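You operate a simulated robot arm through the tools that you are given. There is no shell and no other tool. Be economical: measure what you need, move in short steps, check, and stop when the job is done.

You are at the controls of a simulated robot arm. One attempt, no reset.

## Task
Crimp the white pump on the tall amber bottle and shake the blend even.
Fine: one pull under the 20 mm head, the holder back at LOAD; the bottle ends on the blue mat; the other pumps stay where they are.

Only the result counts: the job must be done as asked and must still hold three seconds after the hand-in. Knocking over, shifting, dropping, spilling or breaking anything else fails it.

## Robot
A 6-joint arm with a two-finger parallel gripper, fixed in place. Base frame: the origin is at the foot of the arm, x ahead of it, y to its left, z up; the work surface is at about z = 754. Units: mm, degrees, N and s.
With the tool pointing down near the work surface it reaches from about 220 to 640 mm from the base axis. Its first joint turns from -66.0 to 66.0 degrees. Payload 2.7 kg.
Tool frame: the origin (TCP) lies between the finger pads and is the grasp point; the fingertips stand 23 mm ahead of it; z points along the fingers, y is the line along which they close. The gripper opens to 94 mm. The fingers are 38 mm wide and 10 mm thick; the gripper's body (54 by 96 mm) begins 39 mm behind the TCP.
Orientation is told as [roll, pitch, yaw] about the base's x, y, z axes, in that order, counted from this pose: with the fingers straight down and closing along the base's y, the tool's x points along the base's -x, its y along +y and its z along -z.

## Interface
- The arm moves only by the tool apply_moves. Its argument "steps" is one flat list of numbers, 7 for each row, row after row: the shift along the tool's x, y, z in mm, then the turn, a rotation vector about the tool's x, y, z in degrees, then the closure in counts, from 0 (fully open) to 255 (shut). In form: [tx, ty, tz, ax, ay, az, grip, tx, ty, tz, ax, ay, az, grip, ...]. A call has 1 to 20 rows; each row is the pose to reach, as a shift and turn from the pose commanded when the call began, along the tool's axes at that moment. Each row takes 0.2 s and may step no farther than 50 mm and 8.6 degrees from the row before; otherwise, or with a gripper value out of range, the whole call is refused. Where a pose cannot be reached the arm comes as near as it can. A force on the tool above 70 N (or 10 N above the force at the start of the call, whichever is more), or a blocked arm, ends the call early, and 0.2 s more pass. Each finger travels about 45 mm/s and halts on what it meets, pressing with about 31 N; the grip force reading is that of the motor and also rises with nothing between the fingers. The clock runs only during rows and for 0.2 s after the last one: add rows that repeat a pose to give the fingers time. The reply holds the time, the measured pose of the TCP, the force on the tool along the base axes, the opening and the grip force, in the units named above and with some noise.
- Cameras (640 x 400 px; columns grow to the right, rows downward): "scene" is fixed at [70.6, -428.7, 1407.6]; the picture's right is [0.81, -0.58, 0.00], its down [-0.31, -0.44, -0.84] and it looks along [0.49, 0.68, -0.54] (base axes); focal length 255 px, centre (320, 200). "wrist" rides on the gripper at [-39, 0, -44] in the tool frame; the picture's right is [0.00, -1.00, 0.00], its down [0.97, 0.00, -0.24] and it looks along [0.24, 0.00, 0.97] (tool axes); focal length 218 px, centre (320, 200). There is no depth. A picture from a camera that has moved, and an enlarged one, comes with that camera's place and axes in the base frame and with its lens.
- get_image(camera): a new picture of that camera. It takes no simulated time.
- enlarge(camera, box): a new picture of the part [left, top, right, bottom] of that camera's present view, enlarged. It takes no simulated time.
- close_job(): hands the job in; it is judged then, once.

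Work in short steps. Places have to be worked out from the pictures, the camera data and where the tool is seen: move nearer, look again, correct. Check each grasp and each placing, and mend what went wrong. You have 120 turns and 68 pictures in all, those below and enlarged ones among them. Open the gripper and draw the arm clear of the work before you hand the job in, unless the task says otherwise; then end with one line.

The tools are called after "Request:" as name(argument=value, ...) on one line, values as JSON. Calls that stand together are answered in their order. apply_moves: Moves the arm, as the interface text tells. Its arguments: {"type":"object","properties":{"steps":{"type":"array","items":{"type":"number"}}},"required":["steps"]} The other tools are called the same way: get_image (camera) takes a picture; enlarge (camera, box) takes an enlarged picture of a part of a camera's view; close_job () hands the job in.

At the start:

```text
t: 0.0
eef_pos: [356.9, 31.2, 1279.3]
ee_rot: [0.1, -0.1, 0.2]
contact_force: [-0.2, 1.2, -0.3]
opening: 94.0
finger_force: 0.2
```

scene: 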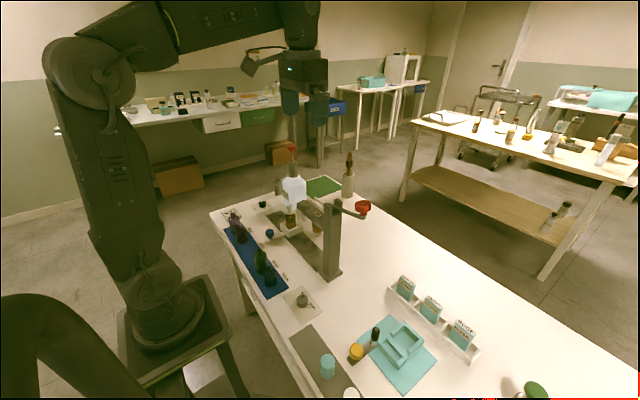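
wrist: 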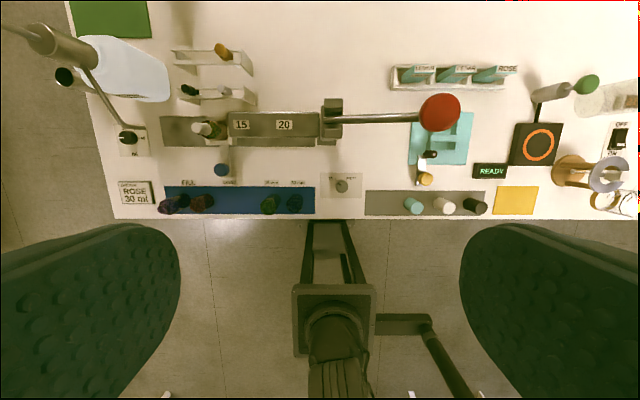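

I'll start by enlarging the initial views to identify the objects on the bench.

Request:
enlarge(camera="wrist", box=[60, 0, 360, 220])

Request:
enlarge(camera="wrist", box=[340, 40, 640, 220])

Request:
enlarge(camera="scene", box=[200, 140, 400, 320])

Request:
enlarge(camera="scene", box=[270, 260, 570, 400])

```text
1.82 times, centred on (210, 110) of wrist
camera zoom: at [395.6, 32.3, 1322.4], right [0.0, -1.0, 0.0], down [-0.97, 0.0, 0.24], along [-0.24, 0.0, -0.97], focal length 397 px, centre (520, 364)
```

zoom: 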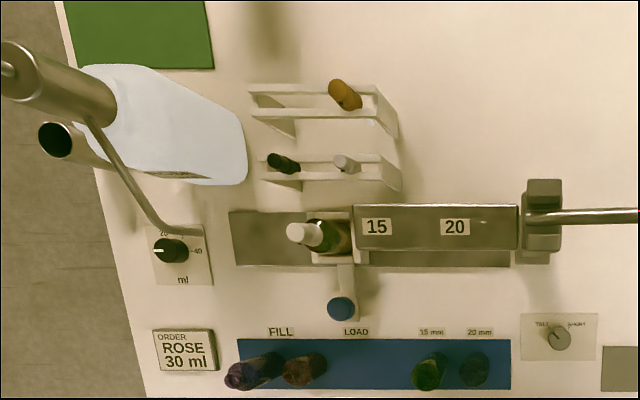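

```text
2.13 times, centred on (490, 130) of wrist
camera zoom: at [395.6, 32.3, 1322.4], right [0.0, -1.0, 0.0], down [-0.97, 0.0, 0.24], along [-0.24, 0.0, -0.97], focal length 466 px, centre (-43, 349)
```

zoom: 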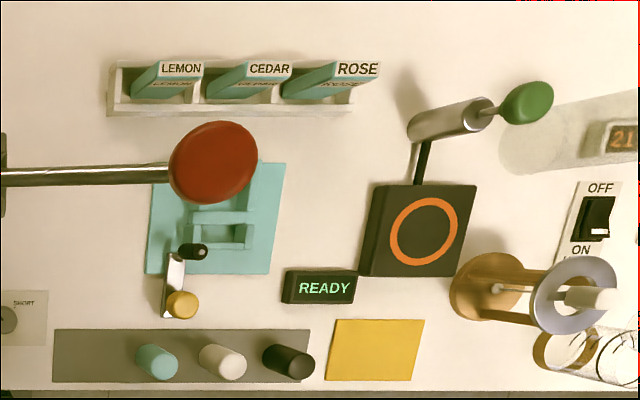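

```text
2.22 times, centred on (300, 230) of scene
camera zoom: at [70.6, -428.7, 1407.6], right [0.81, -0.58, 0.0], down [-0.31, -0.44, -0.84], along [0.49, 0.68, -0.54], focal length 566 px, centre (364, 133)
```

zoom: 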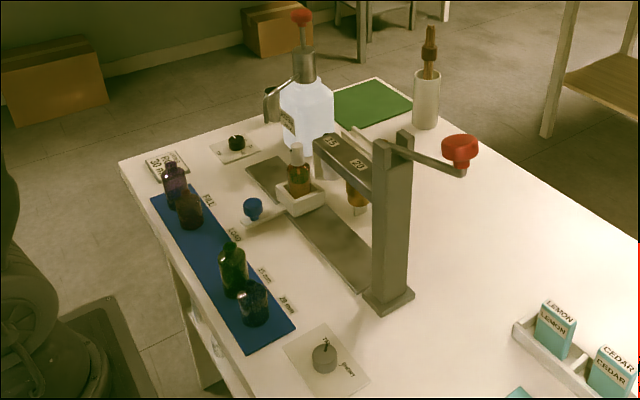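

```text
2.13 times, centred on (420, 330) of scene
camera zoom: at [70.6, -428.7, 1407.6], right [0.81, -0.58, 0.0], down [-0.31, -0.44, -0.84], along [0.49, 0.68, -0.54], focal length 543 px, centre (107, -77)
```

zoom: 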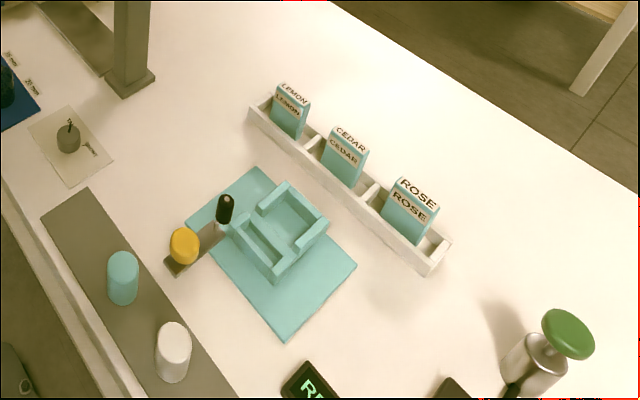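

The holder at LOAD already seems to contain a bottle. I'll zoom in on it, the mat and the pump racks.

Request:
enlarge(camera="scene", box=[265, 165, 345, 250])

Request:
enlarge(camera="scene", box=[215, 195, 325, 310])

Request:
enlarge(camera="wrist", box=[120, 40, 270, 220])

```text
4.71 times, centred on (305, 208) of scene
camera zoom: at [70.6, -428.7, 1407.6], right [0.81, -0.58, 0.0], down [-0.31, -0.44, -0.84], along [0.49, 0.68, -0.54], focal length 1198 px, centre (391, 165)
```

zoom: 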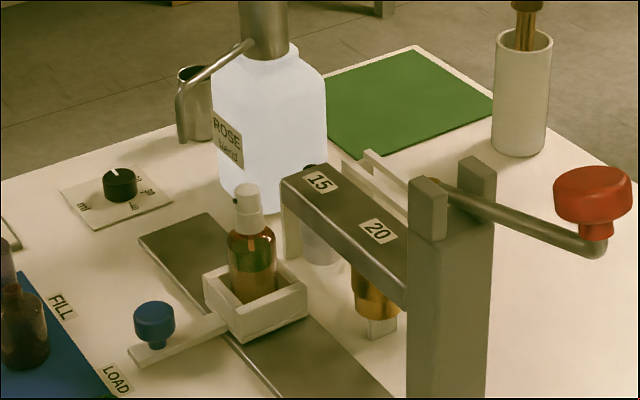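

```text
3.48 times, centred on (270, 252) of scene
camera zoom: at [70.6, -428.7, 1407.6], right [0.81, -0.58, 0.0], down [-0.31, -0.44, -0.84], along [0.49, 0.68, -0.54], focal length 885 px, centre (494, 17)
```

zoom: 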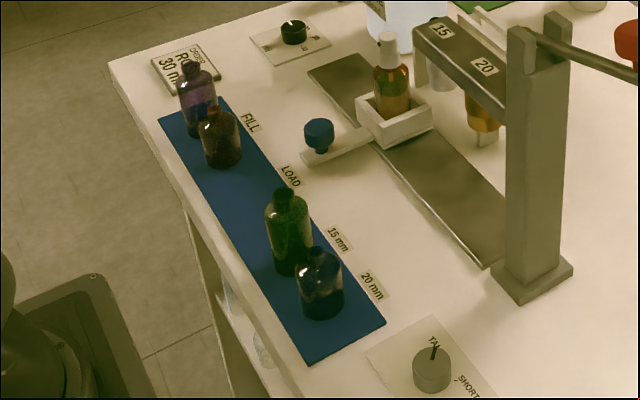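

```text
2.22 times, centred on (195, 130) of wrist
camera zoom: at [395.6, 32.3, 1322.4], right [0.0, -1.0, 0.0], down [-0.97, 0.0, 0.24], along [-0.24, 0.0, -0.97], focal length 485 px, centre (598, 356)
```

zoom: 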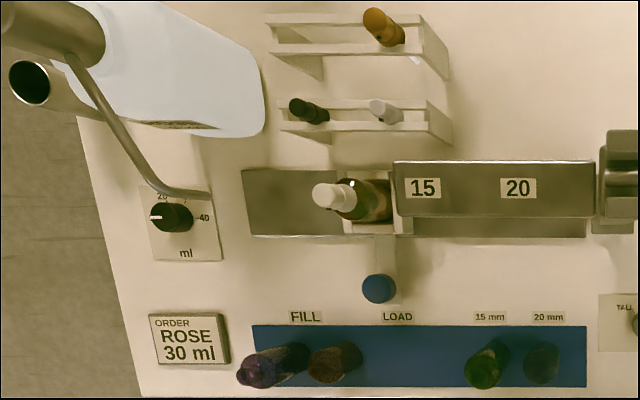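

The tall amber bottle with the white pump is already in the holder at LOAD, and the selector looks set to TALL. My estimates are the holder knob at about (341,265,810), the lever knob at about (431,-95,1078), and the 20 mm stop about 178 mm toward -y. I'll move above the holder knob for a closer look.

Request:
apply_moves(steps=[2.1, 29.2, 29.2, 0, 0, 0, 0, 4.2, 58.5, 58.5, 0, 0, 0, 0, 6.3, 87.7, 87.7, 0, 0, 0, 0, 8.5, 117, 117, 0, 0, 0, 0, 10.6, 146, 146, 0, 0, 0, 0, 12.7, 175, 175, 0, 0, 0, 0, 15, 205, 204, 0, 0, 0, 0, 17, 234, 230, 0, 0, 0, 0])

Request:
get_image(camera="wrist")

Request:
get_image(camera="scene")

```text
t: 1.8
eef_pos: [342.8, 268.0, 1048.2]
ee_rot: [0.0, -0.1, 0.2]
contact_force: [-0.2, -0.5, -0.2]
opening: 94.2
finger_force: 0.1
```

```text
58 pictures are left
camera wrist: at [381.4, 267.7, 1091.2], right [0.0, -1.0, 0.0], down [-0.97, 0.0, 0.24], along [-0.24, 0.0, -0.97], focal length 218 px, centre (320, 200)
```

wrist: 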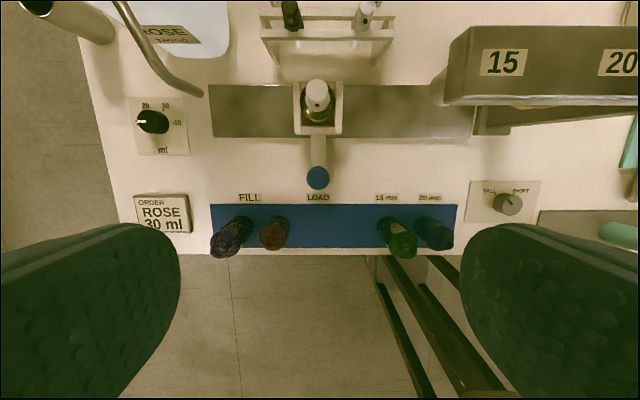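

```text
57 pictures are left
```

scene: 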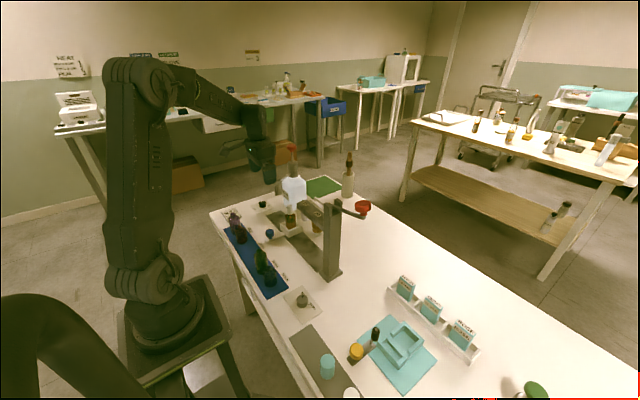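

The holder knob is almost directly below. I'll zoom in on the selector dial and the bottle.

Request:
enlarge(camera="wrist", box=[460, 170, 560, 235])

Request:
enlarge(camera="wrist", box=[200, 60, 460, 260])

Request:
enlarge(camera="scene", box=[280, 280, 330, 320])

```text
6.15 times, centred on (510, 202) of wrist
camera zoom: at [381.4, 267.7, 1091.2], right [0.0, -1.0, 0.0], down [-0.97, 0.0, 0.24], along [-0.24, 0.0, -0.97], focal length 1343 px, centre (-849, 185)
```

zoom: 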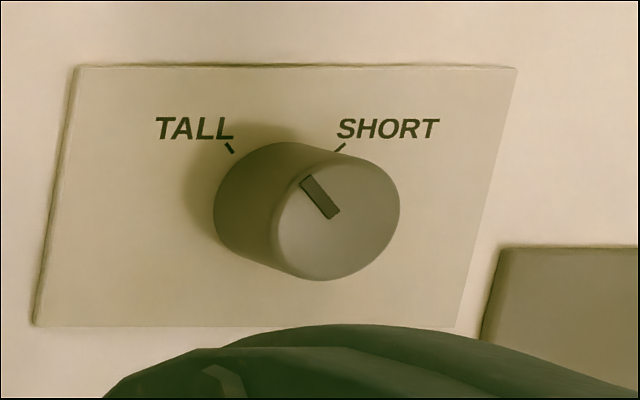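

```text
2.00 times, centred on (330, 160) of wrist
camera zoom: at [381.4, 267.7, 1091.2], right [0.0, -1.0, 0.0], down [-0.97, 0.0, 0.24], along [-0.24, 0.0, -0.97], focal length 436 px, centre (300, 280)
```

zoom: 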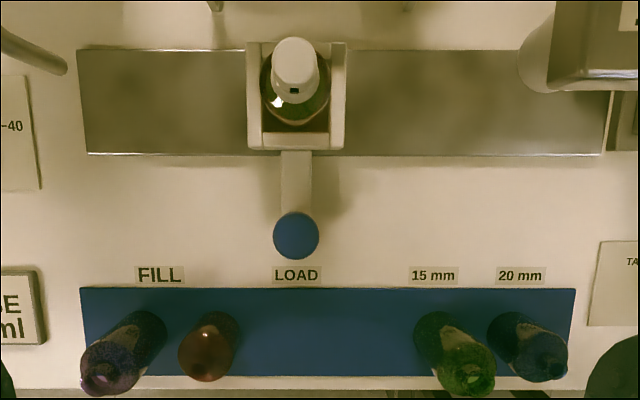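

```text
10.00 times, centred on (305, 300) of scene
camera zoom: at [70.6, -428.7, 1407.6], right [0.81, -0.58, 0.0], down [-0.31, -0.44, -0.84], along [0.49, 0.68, -0.54], focal length 2546 px, centre (470, -800)
```

zoom: 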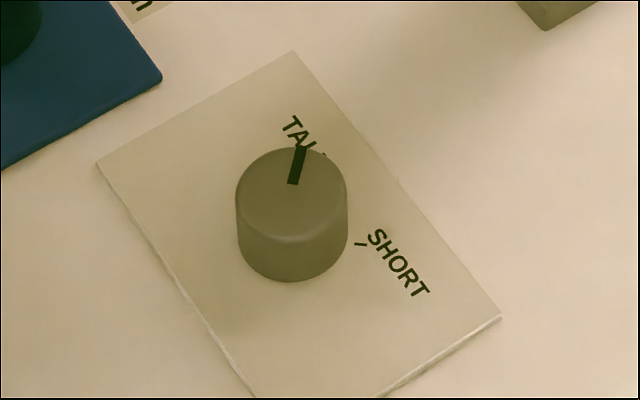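

The selector pointer is on TALL, as needed. I'll descend over the blue knob, offset slightly toward -x so the wrist camera clears the bottle.

Request:
apply_moves(steps=[4, 1, 48, 0, 0, 0, 0, 8, 1.5, 96, 0, 0, 0, 0, 9, 1.5, 140, 0, 0, 0, 0, 9, 1.5, 180, 0, 0, 0, 0, 9, 1.5, 205, 0, 0, 0, 0])

Request:
get_image(camera="wrist")

Request:
enlarge(camera="scene", box=[225, 165, 345, 260])

```text
t: 3.0
eef_pos: [332.1, 268.5, 843.8]
ee_rot: [0.1, 0.0, 0.1]
contact_force: [-0.8, -0.8, 0.5]
opening: 93.9
finger_force: 0.1
```

```text
53 pictures are left
camera wrist: at [370.7, 268.5, 886.8], right [0.0, -1.0, 0.0], down [-0.97, 0.0, 0.24], along [-0.24, 0.0, -0.97], focal length 218 px, centre (320, 200)
```

wrist: 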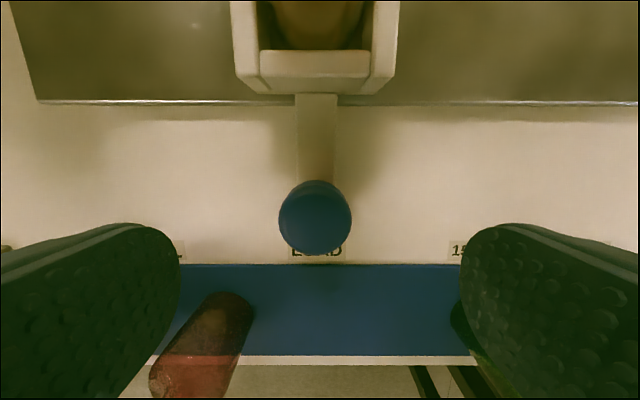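

```text
4.21 times, centred on (285, 212) of scene
camera zoom: at [70.6, -428.7, 1407.6], right [0.81, -0.58, 0.0], down [-0.31, -0.44, -0.84], along [0.49, 0.68, -0.54], focal length 1072 px, centre (467, 147)
```

zoom: 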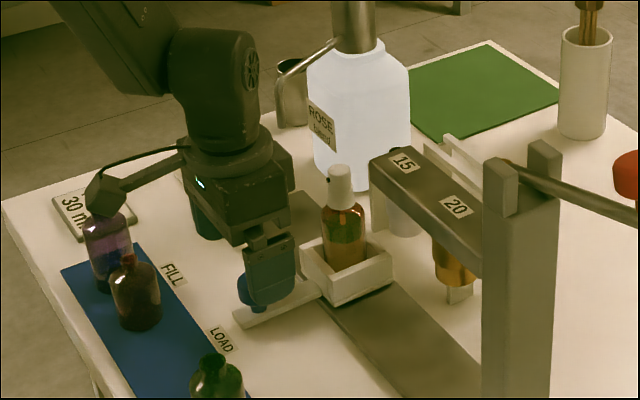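

The knob is centred between the open fingers. I'll lower to z≈803 and close on it.

Request:
apply_moves(steps=[0, 1, 25, 0, 0, 0, 0, 0, 1, 40, 0, 0, 0, 0, 0, 1, 40, 0, 0, 0, 130, 0, 1, 40, 0, 0, 0, 200, 0, 1, 40, 0, 0, 0, 255, 0, 1, 40, 0, 0, 0, 255, 0, 1, 40, 0, 0, 0, 255])

Request:
get_image(camera="wrist")

```text
t: 4.6
eef_pos: [332.1, 268.6, 805.1]
ee_rot: [0.1, -0.1, 0.1]
contact_force: [1.2, 2.9, -3.1]
opening: 31.1
finger_force: 44.9
```

```text
51 pictures are left
camera wrist: at [369.7, 268.8, 847.4], right [0.0, -1.0, 0.0], down [-0.97, 0.0, 0.24], along [-0.24, 0.0, -0.97], focal length 218 px, centre (320, 200)
```

wrist: 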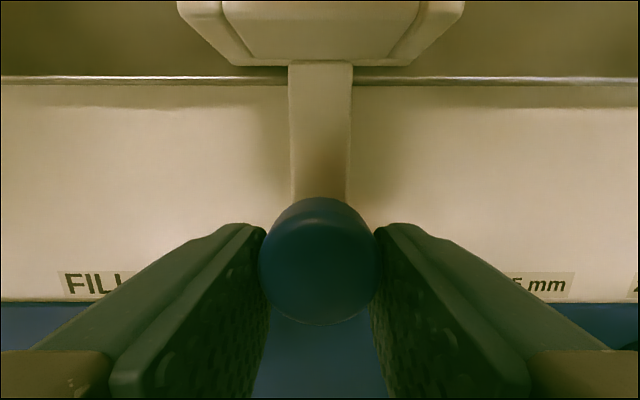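

The knob is gripped (31 mm). I'll slide the holder toward -y slowly and stop partway to check.

Request:
apply_moves(steps=[0, -3, 0, 0, 0, 0, 255, 0, -9, 0, 0, 0, 0, 255, 0, -17, 0, 0, 0, 0, 255, 0, -26, 0, 0, 0, 0, 255, 0, -35, 0, 0, 0, 0, 255, 0, -44, 0, 0, 0, 0, 255, 0, -53, 0, 0, 0, 0, 255, 0, -62, 0, 0, 0, 0, 255, 0, -71, 0, 0, 0, 0, 255, 0, -80, 0, 0, 0, 0, 255, 0, -88, 0, 0, 0, 0, 255, 0, -95, 0, 0, 0, 0, 255, 0, -100, 0, 0, 0, 0, 255])

Request:
enlarge(camera="scene", box=[225, 165, 385, 290])

```text
t: 7.4
eef_pos: [330.6, 167.6, 803.4]
ee_rot: [0.0, 0.0, 0.1]
contact_force: [5.9, -0.2, -10.4]
opening: 30.9
finger_force: 44.8
```

```text
3.20 times, centred on (305, 228) of scene
camera zoom: at [70.9, -428.7, 1407.6], right [0.81, -0.58, 0.0], down [-0.32, -0.44, -0.84], along [0.49, 0.68, -0.54], focal length 815 px, centre (368, 112)
```

zoom: 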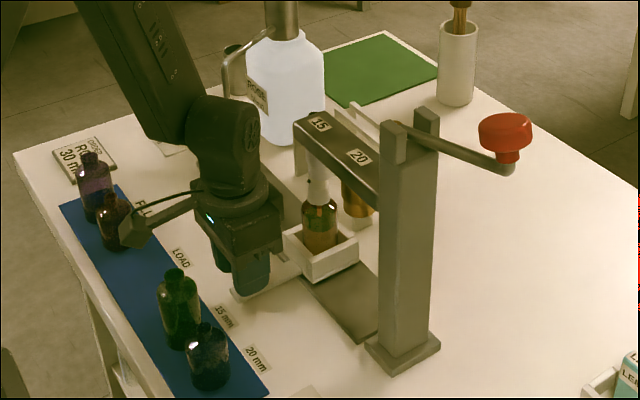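

The holder slides well and is now near the 15 mm head. I'll go on to the 20 mm stop at y≈91.

Request:
apply_moves(steps=[0, -4, -1, 0, 0, 0, 255, 0, -11, -1, 0, 0, 0, 255, 0, -20, -1, 0, 0, 0, 255, 0, -29, -1, 0, 0, 0, 255, 0, -38, -1, 0, 0, 0, 255, 0, -47, -1, 0, 0, 0, 255, 0, -55, -1, 0, 0, 0, 255, 0, -62, -1, 0, 0, 0, 255, 0, -68, -1, 0, 0, 0, 255, 0, -72, -1, 0, 0, 0, 255, 0, -75, -1, 0, 0, 0, 255])

Request:
enlarge(camera="scene", box=[245, 185, 385, 290])

Request:
get_image(camera="wrist")

```text
t: 9.8
eef_pos: [331.8, 94.8, 804.8]
ee_rot: [0.0, 0.0, 0.1]
contact_force: [-0.4, -1.4, -12.2]
opening: 30.9
finger_force: 44.9
```

```text
3.81 times, centred on (315, 238) of scene
camera zoom: at [70.8, -428.7, 1407.6], right [0.81, -0.58, 0.0], down [-0.32, -0.44, -0.84], along [0.49, 0.68, -0.54], focal length 970 px, centre (339, 57)
```

zoom: 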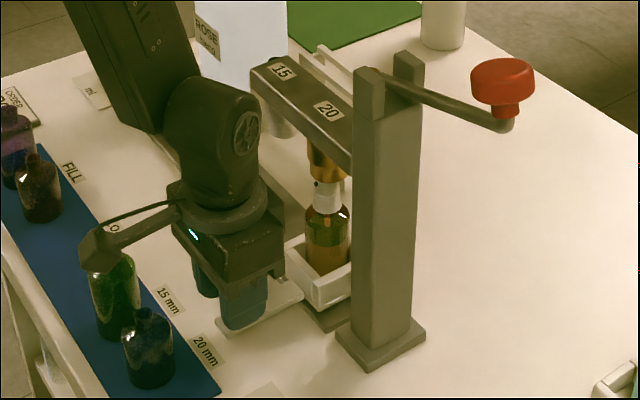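

```text
48 pictures are left
camera wrist: at [369.4, 94.4, 848.7], right [0.0, -1.0, 0.0], down [-0.97, 0.0, 0.24], along [-0.24, 0.0, -0.97], focal length 218 px, centre (320, 200)
```

wrist: 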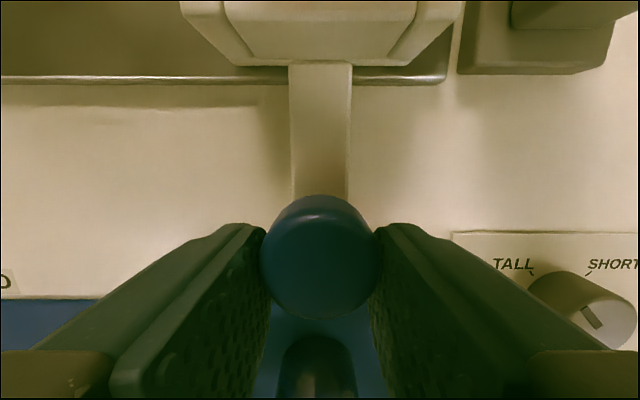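

The pump is nearly centred under the gold 20 mm head. The label geometry says about 3 mm more, so I'll nudge gently and watch the y force.

Request:
apply_moves(steps=[0, -1.5, 0, 0, 0, 0, 255, 0, -3, 0, 0, 0, 0, 255, 0, -3, 0, 0, 0, 0, 255])

Request:
enlarge(camera="scene", box=[300, 210, 360, 260])

```text
t: 10.6
eef_pos: [330.0, 90.4, 806.1]
ee_rot: [0.1, 0.0, 0.1]
contact_force: [-9.6, 0.2, 9.5]
opening: 31.3
finger_force: 45.2
```

```text
8.00 times, centred on (330, 235) of scene
camera zoom: at [70.3, -428.8, 1407.6], right [0.81, -0.58, 0.0], down [-0.31, -0.44, -0.84], along [0.49, 0.68, -0.54], focal length 2036 px, centre (240, -80)
```

zoom: 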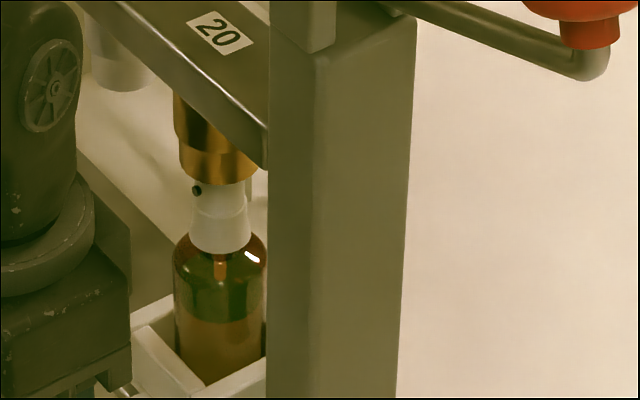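

The pump is centred under the 20 mm head (pump centre ≈222 px, head ≈219 px). I'll release the knob and rise clear with a small shift toward -x.

Request:
apply_moves(steps=[0, 0, 0, 0, 0, 0, 180, 0, 0, 0, 0, 0, 0, 120, 0, 0, 0, 0, 0, 0, 80, 0, 0, 0, 0, 0, 0, 80, 0, 0, -25, 0, 0, 0, 80, 10, 0, -60, 0, 0, 0, 80, 20, 0, -105, 0, 0, 0, 80, 25, 0, -150, 0, 0, 0, 120, 25, 0, -195, 0, 0, 0, 160, 25, 0, -240, 0, 0, 0, 200, 25, 0, -288, 0, 0, 0, 255, 25, 0, -335, 0, 0, 0, 255, 25, 0, -375, 0, 0, 0, 255])

Request:
enlarge(camera="scene", box=[245, 165, 405, 290])

Request:
get_image(camera="wrist")

```text
t: 13.4
eef_pos: [306.9, 88.4, 1179.8]
ee_rot: [0.1, 0.1, 0.1]
contact_force: [0.5, -0.7, 0.9]
opening: 0.0
finger_force: 31.1
```

```text
3.20 times, centred on (325, 228) of scene
camera zoom: at [70.6, -428.8, 1407.6], right [0.81, -0.58, 0.0], down [-0.31, -0.44, -0.84], along [0.49, 0.68, -0.54], focal length 815 px, centre (304, 112)
```

zoom: 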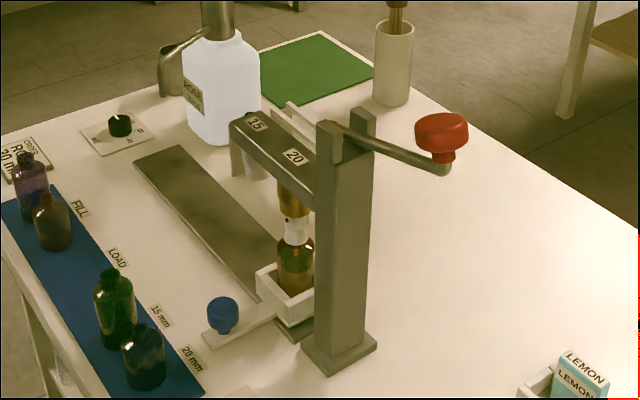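

```text
45 pictures are left
camera wrist: at [345.0, 88.8, 1223.0], right [0.0, -1.0, 0.0], down [-0.97, 0.0, 0.24], along [-0.24, 0.0, -0.97], focal length 218 px, centre (320, 200)
```

wrist: 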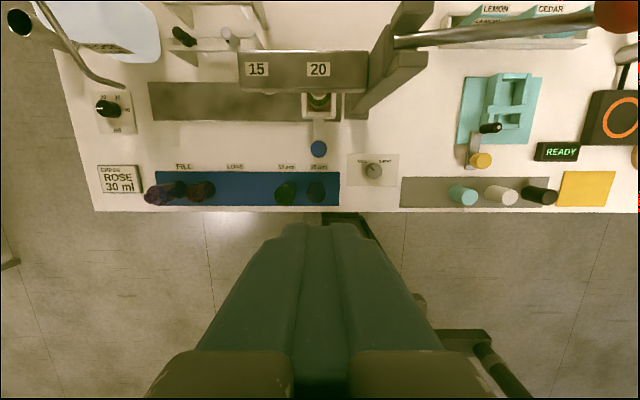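

The holder stands clear with the knob at 20 mm. Next is the lever knob at about (428,-98,1078): I'll move over it with fingers shut at z=1180 and check the alignment.

Request:
apply_moves(steps=[-24, -38, 0, 0, 0, 0, 255, -48, -76, 0, 0, 0, 0, 255, -72, -114, 0, 0, 0, 0, 255, -96, -152, 0, 0, 0, 0, 255, -121, -190, 0, 0, 0, 0, 255])

Request:
get_image(camera="wrist")

Request:
enlarge(camera="scene", box=[285, 125, 445, 250])

```text
t: 14.6
eef_pos: [430.6, -101.5, 1177.8]
ee_rot: [0.0, 0.0, 0.1]
contact_force: [0.2, 0.8, -0.8]
opening: 0.0
finger_force: 31.0
```

```text
44 pictures are left
camera wrist: at [467.7, -100.4, 1221.9], right [0.0, -1.0, 0.0], down [-0.97, 0.0, 0.24], along [-0.24, 0.0, -0.97], focal length 218 px, centre (320, 200)
```

wrist: 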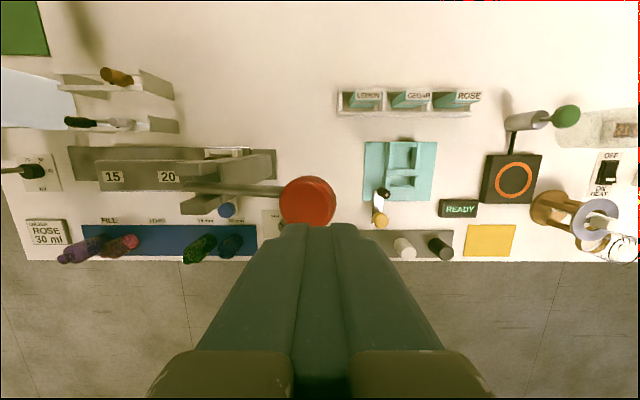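

```text
3.20 times, centred on (365, 188) of scene
camera zoom: at [70.6, -428.7, 1407.6], right [0.81, -0.58, 0.0], down [-0.31, -0.44, -0.84], along [0.49, 0.68, -0.54], focal length 815 px, centre (176, 240)
```

zoom: 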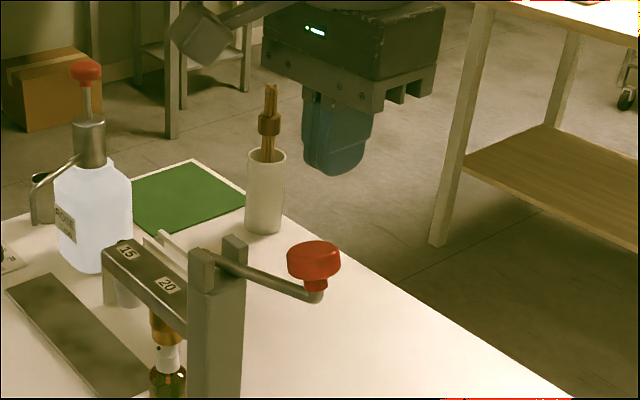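

The knob centre is at about (435,-93), with its top near z≈1092. I'll press straight down on it with shut fingers in one continuous motion and let the force limit stop me at the bottom.

Request:
apply_moves(steps=[-4, 3, 30, 0, 0, 0, 255, -4, 3, 52, 0, 0, 0, 255, -4, 3, 60, 0, 0, 0, 255, -4, 2, 68, 0, 0, 0, 255, -4, 1, 76, 0, 0, 0, 255, -4, 0, 84, 0, 0, 0, 255, -4, 0, 92, 0, 0, 0, 255, -4, -1, 100, 0, 0, 0, 255, -4, -2, 108, 0, 0, 0, 255, -4, -2, 116, 0, 0, 0, 255, -4, -2, 124, 0, 0, 0, 255, -4, -2, 132, 0, 0, 0, 255, -4, -1, 140, 0, 0, 0, 255, -4, 0, 148, 0, 0, 0, 255, -4, 2, 156, 0, 0, 0, 255, -4, 4, 164, 0, 0, 0, 255, -4, 6, 172, 0, 0, 0, 255, -4, 8, 180, 0, 0, 0, 255])

Request:
enlarge(camera="scene", box=[285, 145, 445, 270])

```text
t: 16.9
eef_pos: [431.2, -101.7, 1072.1]
ee_rot: [-0.3, -1.0, 0.2]
contact_force: [-10.6, 3.0, 17.8]
opening: 0.0
finger_force: 31.1
stopped in row 11: the force on the tool passed its limit (the readings are from after the stop); the commanded pose is now the measured one
```

```text
3.20 times, centred on (365, 208) of scene
camera zoom: at [70.1, -428.6, 1407.7], right [0.81, -0.58, 0.0], down [-0.31, -0.44, -0.84], along [0.49, 0.68, -0.54], focal length 815 px, centre (176, 176)
```

zoom: 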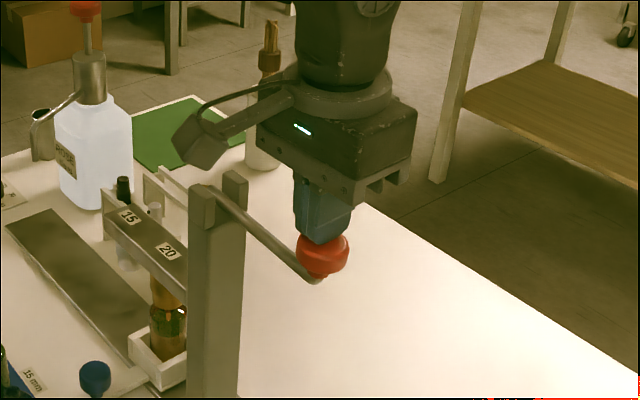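

Force limit reached with the lever at about horizontal. I'll look at the head and pump.

Request:
enlarge(camera="scene", box=[300, 200, 360, 250])

```text
8.00 times, centred on (330, 225) of scene
camera zoom: at [70.1, -428.6, 1407.7], right [0.81, -0.58, 0.0], down [-0.31, -0.44, -0.84], along [0.49, 0.68, -0.54], focal length 2036 px, centre (240, 0)
```

zoom: 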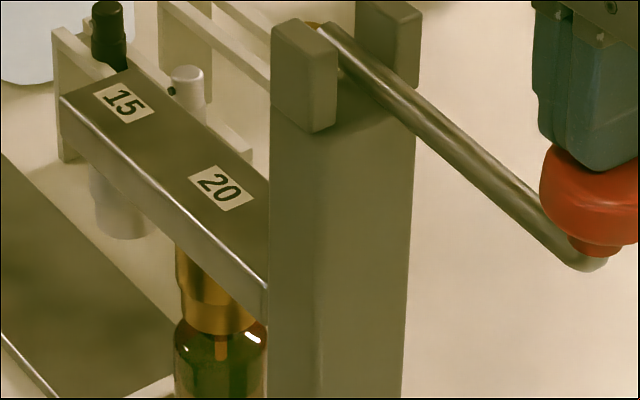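

The 20 mm head has come down over the pump to the bottle's shoulder. I'll stay in the same stroke and press a little more to confirm it's bottomed.

Request:
apply_moves(steps=[0, 0, 3, 0, 0, 0, 255, 0, 0, 6, 0, 0, 0, 255, 0, 0, 9, 0, 0, 0, 255, 0, 0, 12, 0, 0, 0, 255, 0, 0, 15, 0, 0, 0, 255])

Request:
enlarge(camera="scene", box=[300, 200, 360, 250])

```text
t: 17.7
eef_pos: [432.3, -101.2, 1072.9]
ee_rot: [-0.5, -1.6, 0.3]
contact_force: [-10.6, 4.3, 16.1]
opening: 0.0
finger_force: 30.7
stopped in row 3: the force on the tool passed its limit (the readings are from after the stop); the commanded pose is now the measured one
```

```text
8.00 times, centred on (330, 225) of scene
camera zoom: at [70.1, -428.6, 1407.7], right [0.81, -0.58, 0.0], down [-0.31, -0.44, -0.84], along [0.49, 0.68, -0.54], focal length 2036 px, centre (240, 0)
```

zoom: 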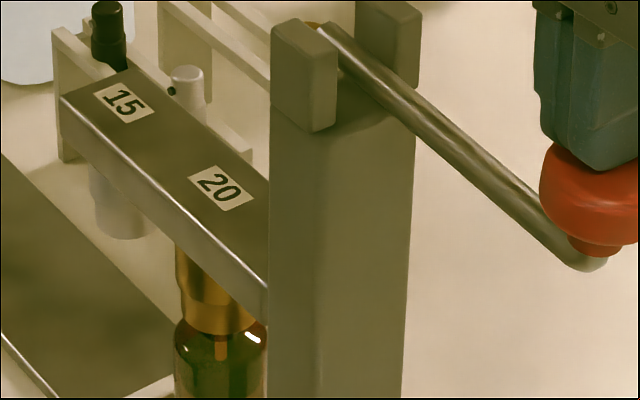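

It's a hard stop: no further travel under load, so the stroke is complete. I'll rise slowly so the lever can return under control.

Request:
apply_moves(steps=[0, 0, -3, 0, 0, 0, 255, 0, 0, -8, 0, 0, 0, 255, 0, 0, -14, 0, 0, 0, 255, 0, 0, -20, 0, 0, 0, 255, 0, 0, -27, 0, 0, 0, 255, 0, 0, -34, 0, 0, 0, 255, 0, 0, -42, 0, 0, 0, 255, 0, 0, -50, 0, 0, 0, 255, 0, 0, -60, 0, 0, 0, 255, 0, 0, -75, 0, 0, 0, 255, 0, 0, -90, 0, 0, 0, 255, 0, 0, -107, 0, 0, 0, 255])

Request:
enlarge(camera="scene", box=[245, 165, 405, 290])

Request:
enlarge(camera="scene", box=[300, 210, 360, 260])

```text
t: 20.3
eef_pos: [430.6, -100.9, 1177.3]
ee_rot: [-0.6, -1.6, 0.2]
contact_force: [0.0, 0.2, 0.5]
opening: 0.0
finger_force: 31.0
```

```text
3.20 times, centred on (325, 228) of scene
camera zoom: at [70.6, -428.7, 1407.6], right [0.81, -0.58, 0.0], down [-0.31, -0.44, -0.84], along [0.49, 0.68, -0.54], focal length 815 px, centre (304, 112)
```

zoom: 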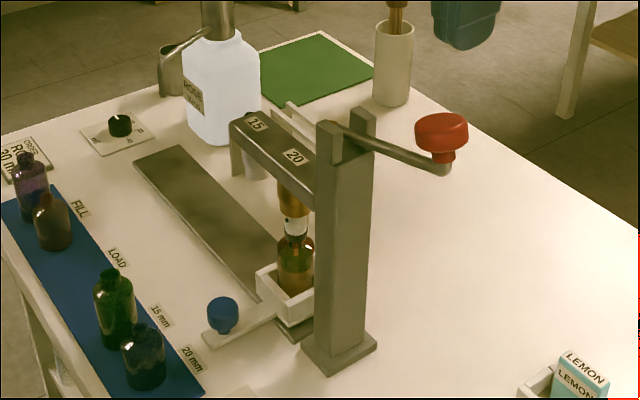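

```text
8.00 times, centred on (330, 235) of scene
camera zoom: at [70.6, -428.7, 1407.6], right [0.81, -0.58, 0.0], down [-0.31, -0.44, -0.84], along [0.49, 0.68, -0.54], focal length 2036 px, centre (240, -80)
```

zoom: 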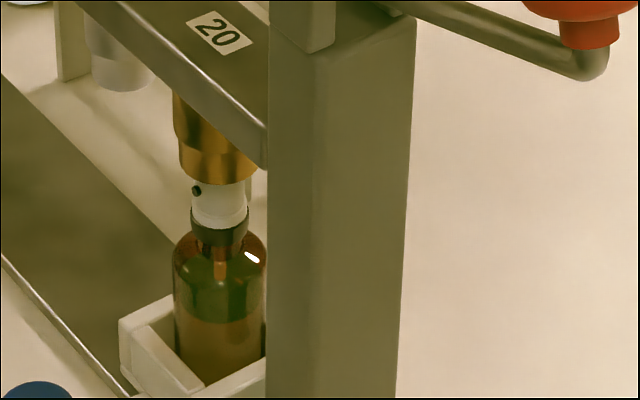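

The collar now shows a crimped metal ring and the lever has sprung back. I'll level the tool and return above the blue knob with fingers half open.

Request:
apply_moves(steps=[24, 38, 0, -0.3, 0.8, 0, 200, 48, 76, 0, -0.6, 1.6, 0, 150, 72, 114, 0, -0.6, 1.6, 0, 80, 98, 152, 0, -0.6, 1.6, 0, 80, 123, 190, 0, -0.6, 1.6, 0, 80])

```text
t: 21.5
eef_pos: [306.4, 89.6, 1170.8]
ee_rot: [0.1, 0.0, 0.2]
contact_force: [-0.8, 0.2, -0.4]
opening: 64.5
finger_force: 0.0
```

Level again. I'll descend along the earlier exit path and grip the blue knob.

Request:
apply_moves(steps=[0, 0.5, 45, 0, 0, 0, 80, 0, 0.5, 90, 0, 0, 0, 80, 0, 0.5, 135, 0, 0, 0, 80, 0, 0.5, 180, 0, 0, 0, 80, 0, 0.5, 215, 0, 0, 0, 80, -5, 0.5, 255, 0, 0, 0, 80, -15, 0.5, 295, 0, 0, 0, 80, -25, 0.5, 335, 0, 0, 0, 80, -25, 0.5, 365, 0, 0, 0, 80, -25, 0.5, 365, 0, 0, 0, 150, -25, 0.5, 365, 0, 0, 0, 255, -25, 0.5, 365, 0, 0, 0, 255, -25, 0.5, 365, 0, 0, 0, 255])

Request:
get_image(camera="wrist")

```text
t: 24.3
eef_pos: [332.2, 91.3, 805.8]
ee_rot: [0.0, 0.0, 0.3]
contact_force: [-0.7, 15.5, -16.8]
opening: 31.2
finger_force: 45.2
```

```text
37 pictures are left
camera wrist: at [371.1, 90.3, 849.4], right [0.0, -1.0, 0.0], down [-0.97, 0.0, 0.24], along [-0.24, 0.0, -0.97], focal length 218 px, centre (320, 200)
```

wrist: 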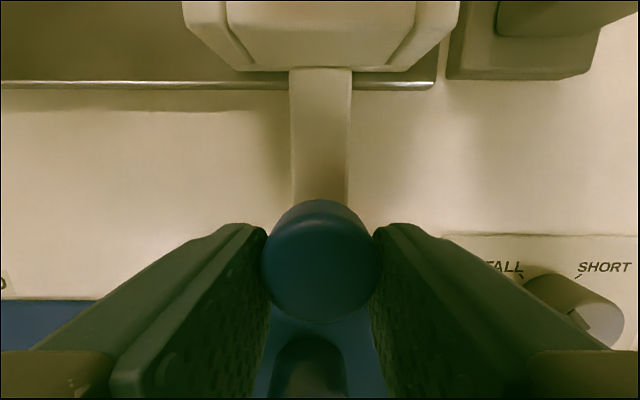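

The knob is gripped. I'll slide back +177.5 mm toward LOAD in two calls.

Request:
apply_moves(steps=[0, 3, 0, 0, 0, 0, 255, 0, 8, 0, 0, 0, 0, 255, 0, 15, 0, 0, 0, 0, 255, 0, 23, 0, 0, 0, 0, 255, 0, 32, 0, 0, 0, 0, 255, 0, 41, 0, 0, 0, 0, 255, 0, 50, 0, 0, 0, 0, 255, 0, 59, 0, 0, 0, 0, 255, 0, 68, 0, 0, 0, 0, 255, 0, 77, 0, 0, 0, 0, 255, 0, 86, 0, 0, 0, 0, 255, 0, 95, 0, 0, 0, 0, 255, 0, 104, 0, 0, 0, 0, 255, 0, 113, 0, 0, 0, 0, 255, 0, 122, 0, 0, 0, 0, 255, 0, 131, 0, 0, 0, 0, 255, 0, 140, 0, 0, 0, 0, 255, 0, 148, 0, 0, 0, 0, 255, 0, 154, 0, 0, 0, 0, 255, 0, 158, 0, 0, 0, 0, 255])

```text
t: 28.5
eef_pos: [331.5, 247.7, 806.8]
ee_rot: [0.2, -0.1, 0.2]
contact_force: [13.7, -1.3, 14.4]
opening: 31.1
finger_force: 44.5
```

21 mm remain to LOAD, so I'll finish the slide and look.

Request:
apply_moves(steps=[0, 5, 0, 0, 0, 0, 255, 0, 11, 0, 0, 0, 0, 255, 0, 16, 0, 0, 0, 0, 255, 0, 19.5, 0, 0, 0, 0, 255, 0, 20.8, 0, 0, 0, 0, 255, 0, 20.8, 0, 0, 0, 0, 255])

Request:
get_image(camera="wrist")

```text
t: 29.9
eef_pos: [332.0, 268.7, 806.8]
ee_rot: [0.1, -0.1, 0.2]
contact_force: [11.3, 2.9, 8.3]
opening: 31.0
finger_force: 45.1
```

```text
36 pictures are left
camera wrist: at [370.2, 268.9, 850.6], right [0.0, -1.0, 0.0], down [-0.97, 0.0, 0.24], along [-0.24, 0.0, -0.97], focal length 218 px, centre (320, 200)
```

wrist: 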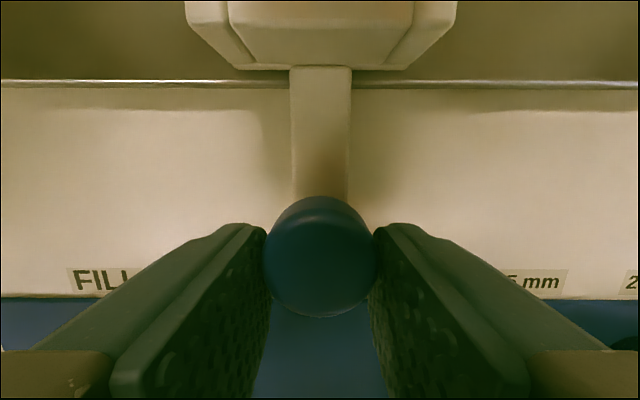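

Same view as the initial LOAD grasp, so the holder is home. I'll release it, rise and look at the bottle.

Request:
apply_moves(steps=[0, 0, 0, 0, 0, 0, 180, 0, 0, 0, 0, 0, 0, 120, 0, 0, 0, 0, 0, 0, 80, 0, 0, -25, 0, 0, 0, 80, 0, 0, -65, 0, 0, 0, 80, 0, 0, -110, 0, 0, 0, 80, 0, 0, -155, 0, 0, 0, 80, 0, 0, -200, 0, 0, 0, 80])

Request:
enlarge(camera="wrist", box=[240, 0, 400, 200])

Request:
enlarge(camera="scene", box=[260, 180, 320, 240])

```text
t: 31.7
eef_pos: [330.7, 267.5, 1007.5]
ee_rot: [0.2, -0.1, 0.2]
contact_force: [-0.1, 0.5, -0.1]
opening: 64.5
finger_force: 0.2
```

```text
2.00 times, centred on (320, 100) of wrist
camera zoom: at [369.6, 268.4, 1050.4], right [0.0, -1.0, 0.0], down [-0.97, 0.0, 0.24], along [-0.24, 0.0, -0.97], focal length 436 px, centre (320, 400)
```

zoom: 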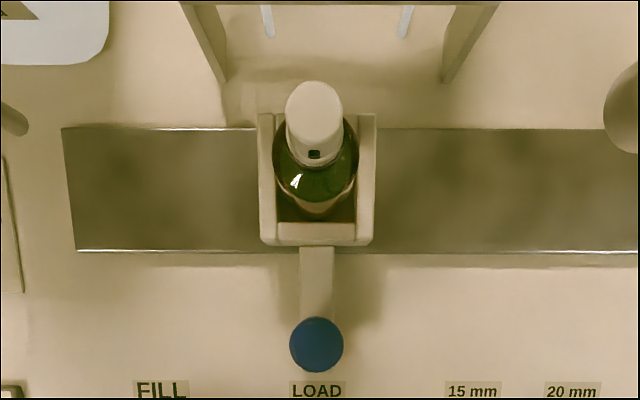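

```text
6.67 times, centred on (290, 210) of scene
camera zoom: at [70.6, -428.8, 1407.6], right [0.81, -0.58, 0.0], down [-0.31, -0.44, -0.84], along [0.49, 0.68, -0.54], focal length 1697 px, centre (520, 133)
```

zoom: 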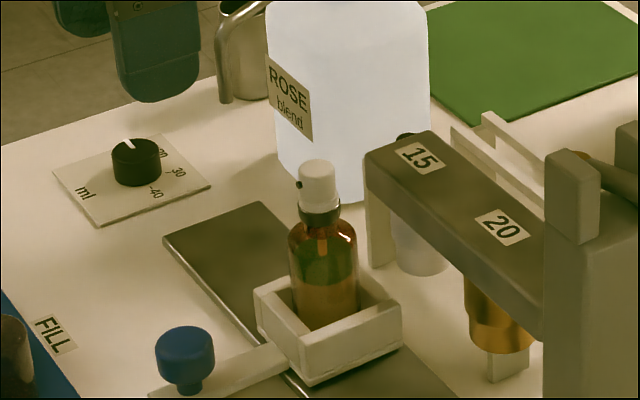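

The bottle is crimped and still layered (green over amber). I put the pump top at z≈881, the crimp ring at 846–855, and the axis at about (431,270). I'll move above it and inspect before lowering to grip around the crimp ring.

Request:
apply_moves(steps=[-33, 1, 0, 0, 0, 0, 80, -67, 2, 0, 0, 0, 0, 80, -100, 2.5, 0, 0, 0, 0, 80, -100, 2.5, 40, 0, 0, 0, 80, -100, 2.5, 80, 0, 0, 0, 80, -100, 2.5, 80, 0, 0, 0, 80])

Request:
get_image(camera="wrist")

Request:
enlarge(camera="scene", box=[220, 140, 340, 240])

```text
t: 33.1
eef_pos: [430.8, 270.7, 927.0]
ee_rot: [0.2, 0.0, 0.2]
contact_force: [-0.8, 0.0, -0.1]
opening: 65.0
finger_force: 0.1
```

```text
33 pictures are left
camera wrist: at [469.0, 272.1, 969.8], right [0.0, -1.0, 0.0], down [-0.97, 0.0, 0.24], along [-0.24, 0.0, -0.97], focal length 218 px, centre (320, 200)
```

wrist: 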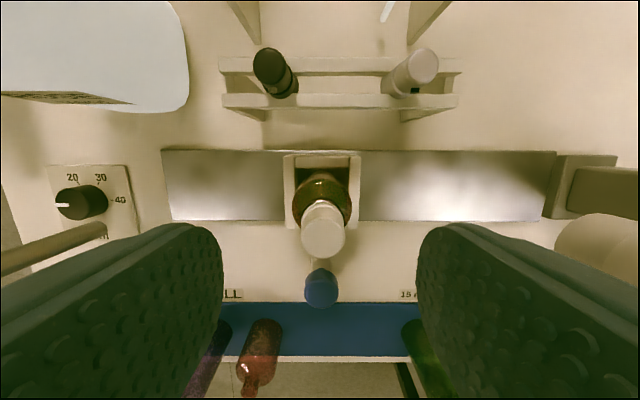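

```text
4.00 times, centred on (280, 190) of scene
camera zoom: at [70.6, -428.7, 1407.6], right [0.81, -0.58, 0.0], down [-0.31, -0.44, -0.84], along [0.49, 0.68, -0.54], focal length 1018 px, centre (480, 240)
```

zoom: 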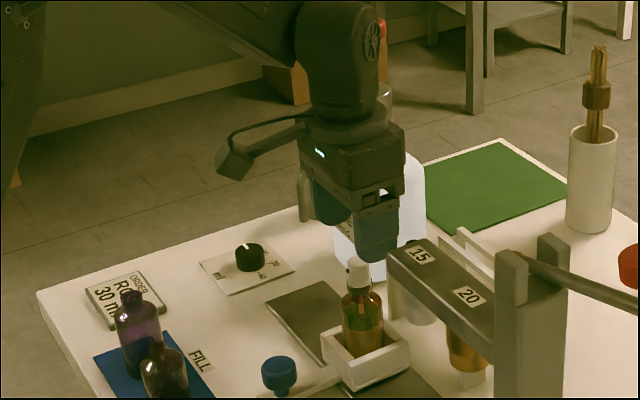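

The pump is centred under the TCP to within 2 mm. I'll lower 70 mm to z≈857 and close.

Request:
apply_moves(steps=[-1, 0, 30, 0, 0, 0, 80, -1, 0, 55, 0, 0, 0, 80, -1, 0, 70, 0, 0, 0, 80, -1, 0, 70, 0, 0, 0, 80, -1, 0, 70, 0, 0, 0, 140, -1, 0, 70, 0, 0, 0, 180, -1, 0, 70, 0, 0, 0, 220, -1, 0, 70, 0, 0, 0, 255, -1, 0, 70, 0, 0, 0, 255])

Request:
get_image(camera="wrist")

Request:
enlarge(camera="scene", box=[270, 180, 330, 240])

```text
t: 35.1
eef_pos: [431.8, 270.6, 858.4]
ee_rot: [0.2, 0.0, 0.3]
contact_force: [0.0, 0.3, 0.1]
opening: 40.1
finger_force: 30.6
```

```text
31 pictures are left
camera wrist: at [470.4, 270.4, 900.9], right [0.0, -1.0, 0.0], down [-0.97, 0.0, 0.24], along [-0.24, 0.0, -0.97], focal length 218 px, centre (320, 200)
```

wrist: 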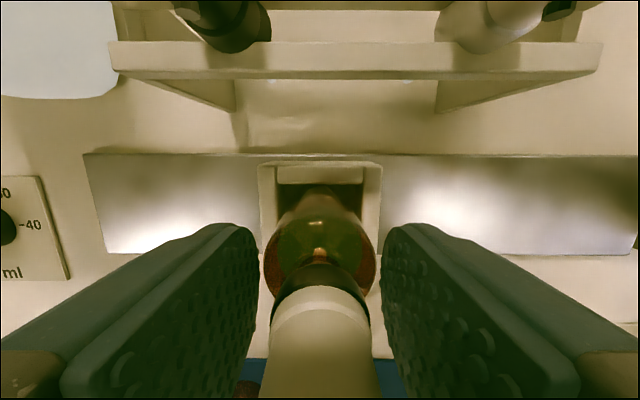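

```text
6.67 times, centred on (300, 210) of scene
camera zoom: at [70.7, -428.7, 1407.6], right [0.81, -0.58, 0.0], down [-0.31, -0.44, -0.84], along [0.49, 0.68, -0.54], focal length 1697 px, centre (453, 133)
```

zoom: 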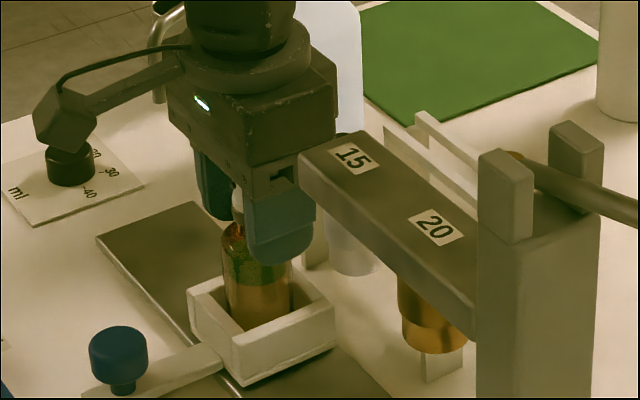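

The fingertips have closed on the upper body (40 mm), not the ring, and there's about 15 mm between palm and pump top. I'll open slightly, go 10 mm lower for a better body grip, and close again.

Request:
apply_moves(steps=[0, 0, 0, 0, 0, 0, 110, 0, 0, 0, 0, 0, 0, 110, 0, 0, 5, 0, 0, 0, 110, 0, 0, 10, 0, 0, 0, 110, 0, 0, 10, 0, 0, 0, 110, 0, 0, 10, 0, 0, 0, 180, 0, 0, 10, 0, 0, 0, 255, 0, 0, 10, 0, 0, 0, 255, 0, 0, 10, 0, 0, 0, 255])

Request:
enlarge(camera="scene", box=[270, 180, 330, 240])

```text
t: 37.1
eef_pos: [431.5, 269.6, 848.7]
ee_rot: [0.0, 0.0, 0.2]
contact_force: [0.2, -0.2, 0.4]
opening: 39.8
finger_force: 30.5
```

```text
6.67 times, centred on (300, 210) of scene
camera zoom: at [70.7, -428.7, 1407.6], right [0.81, -0.58, 0.0], down [-0.31, -0.44, -0.84], along [0.49, 0.68, -0.54], focal length 1697 px, centre (453, 133)
```

zoom: 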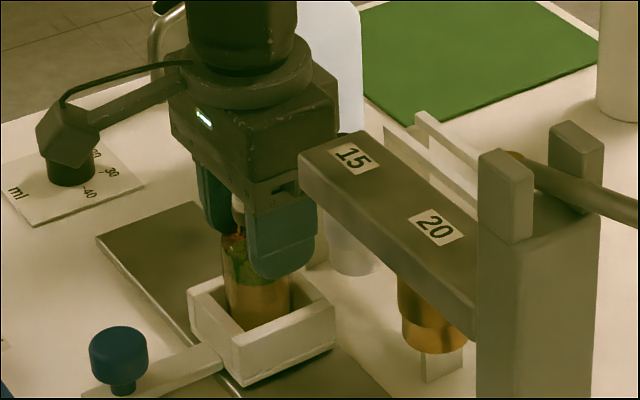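

Firm body grip at 39.8 mm with no load on the arm. I'll lift gently, straight out of the holder.

Request:
apply_moves(steps=[0, 0, -4, 0, 0, 0, 255, 0, 0, -12, 0, 0, 0, 255, 0, 0, -24, 0, 0, 0, 255, 0, 0, -38, 0, 0, 0, 255, 0, 0, -53, 0, 0, 0, 255, 0, 0, -68, 0, 0, 0, 255, 0, 0, -83, 0, 0, 0, 255, 0, 0, -98, 0, 0, 0, 255, 0, 0, -113, 0, 0, 0, 255, 0, 0, -125, 0, 0, 0, 255, 0, 0, -130, 0, 0, 0, 255])

Request:
enlarge(camera="scene", box=[240, 130, 340, 240])

```text
t: 39.5
eef_pos: [432.5, 270.1, 977.5]
ee_rot: [0.1, 0.0, 0.2]
contact_force: [-0.4, 0.0, -1.6]
opening: 39.9
finger_force: 31.0
```

```text
3.64 times, centred on (290, 185) of scene
camera zoom: at [70.7, -428.7, 1407.6], right [0.81, -0.58, 0.0], down [-0.31, -0.44, -0.84], along [0.49, 0.68, -0.54], focal length 926 px, centre (429, 254)
```

zoom: 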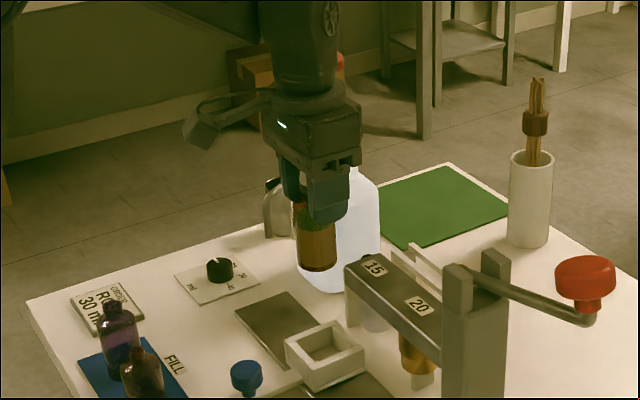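

Lifted cleanly. I'll carry it to open space at around (335,250,1070) before shaking.

Request:
apply_moves(steps=[15, -3, -15, 0, 0, 0, 255, 40, -8, -38, 0, 0, 0, 255, 65, -13, -60, 0, 0, 0, 255, 85, -17, -78, 0, 0, 0, 255, 97, -20, -90, 0, 0, 0, 255, 97, -20, -90, 0, 0, 0, 255])

Request:
apply_moves(steps=[0, 0, -20, 0, 0, 0, 255, 0, 0, 15, 0, 0, 0, 255, 0, 0, -25, 0, 0, 0, 255, 0, 0, 15, 0, 0, 0, 255, 0, 0, -25, 0, 0, 0, 255, 0, 0, 15, 0, 0, 0, 255, 0, 0, -25, 0, 0, 0, 255, 0, 0, 15, 0, 0, 0, 255, 0, 0, -25, 0, 0, 0, 255, 0, 0, 0, 0, 0, 0, 255, 0, 0, 0, 0, 0, 0, 255])

Request:
enlarge(camera="scene", box=[220, 100, 300, 180])

```text
t: 40.9
eef_pos: [334.3, 249.7, 1066.2]
ee_rot: [0.1, -0.1, 0.1]
contact_force: [0.2, 0.0, -0.9]
opening: 39.8
finger_force: 30.9
```

```text
t: 43.3
eef_pos: [335.6, 249.5, 1066.7]
ee_rot: [0.1, 0.1, 0.2]
contact_force: [1.1, -0.5, -1.9]
opening: 40.1
finger_force: 30.8
```

```text
5.00 times, centred on (260, 140) of scene
camera zoom: at [70.7, -428.7, 1407.6], right [0.81, -0.58, 0.0], down [-0.31, -0.44, -0.84], along [0.49, 0.68, -0.54], focal length 1273 px, centre (620, 500)
```

zoom: 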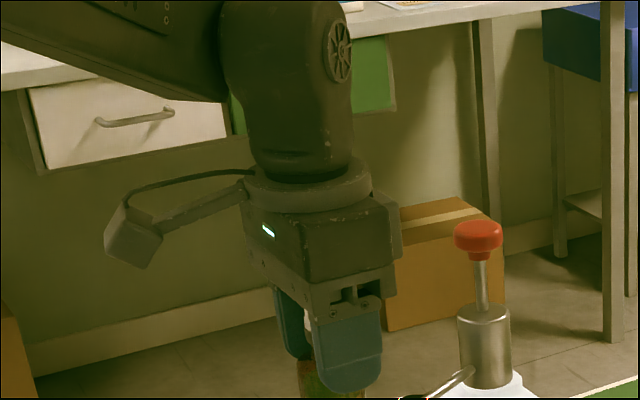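

The grip held. I'll look at the bottle's contents.

Request:
enlarge(camera="scene", box=[265, 160, 305, 200])

```text
10.00 times, centred on (285, 180) of scene
camera zoom: at [70.7, -428.7, 1407.6], right [0.81, -0.58, 0.0], down [-0.31, -0.44, -0.84], along [0.49, 0.68, -0.54], focal length 2546 px, centre (670, 400)
```

zoom: 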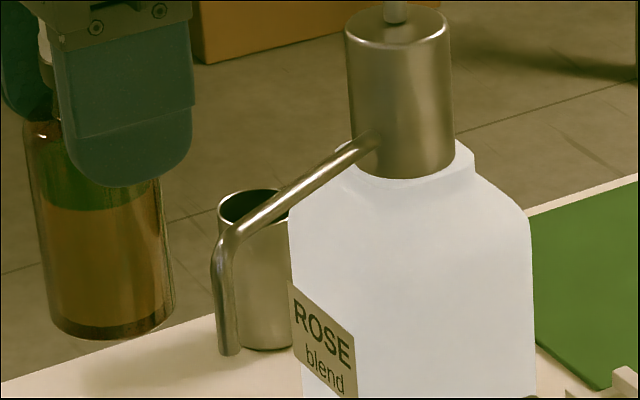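

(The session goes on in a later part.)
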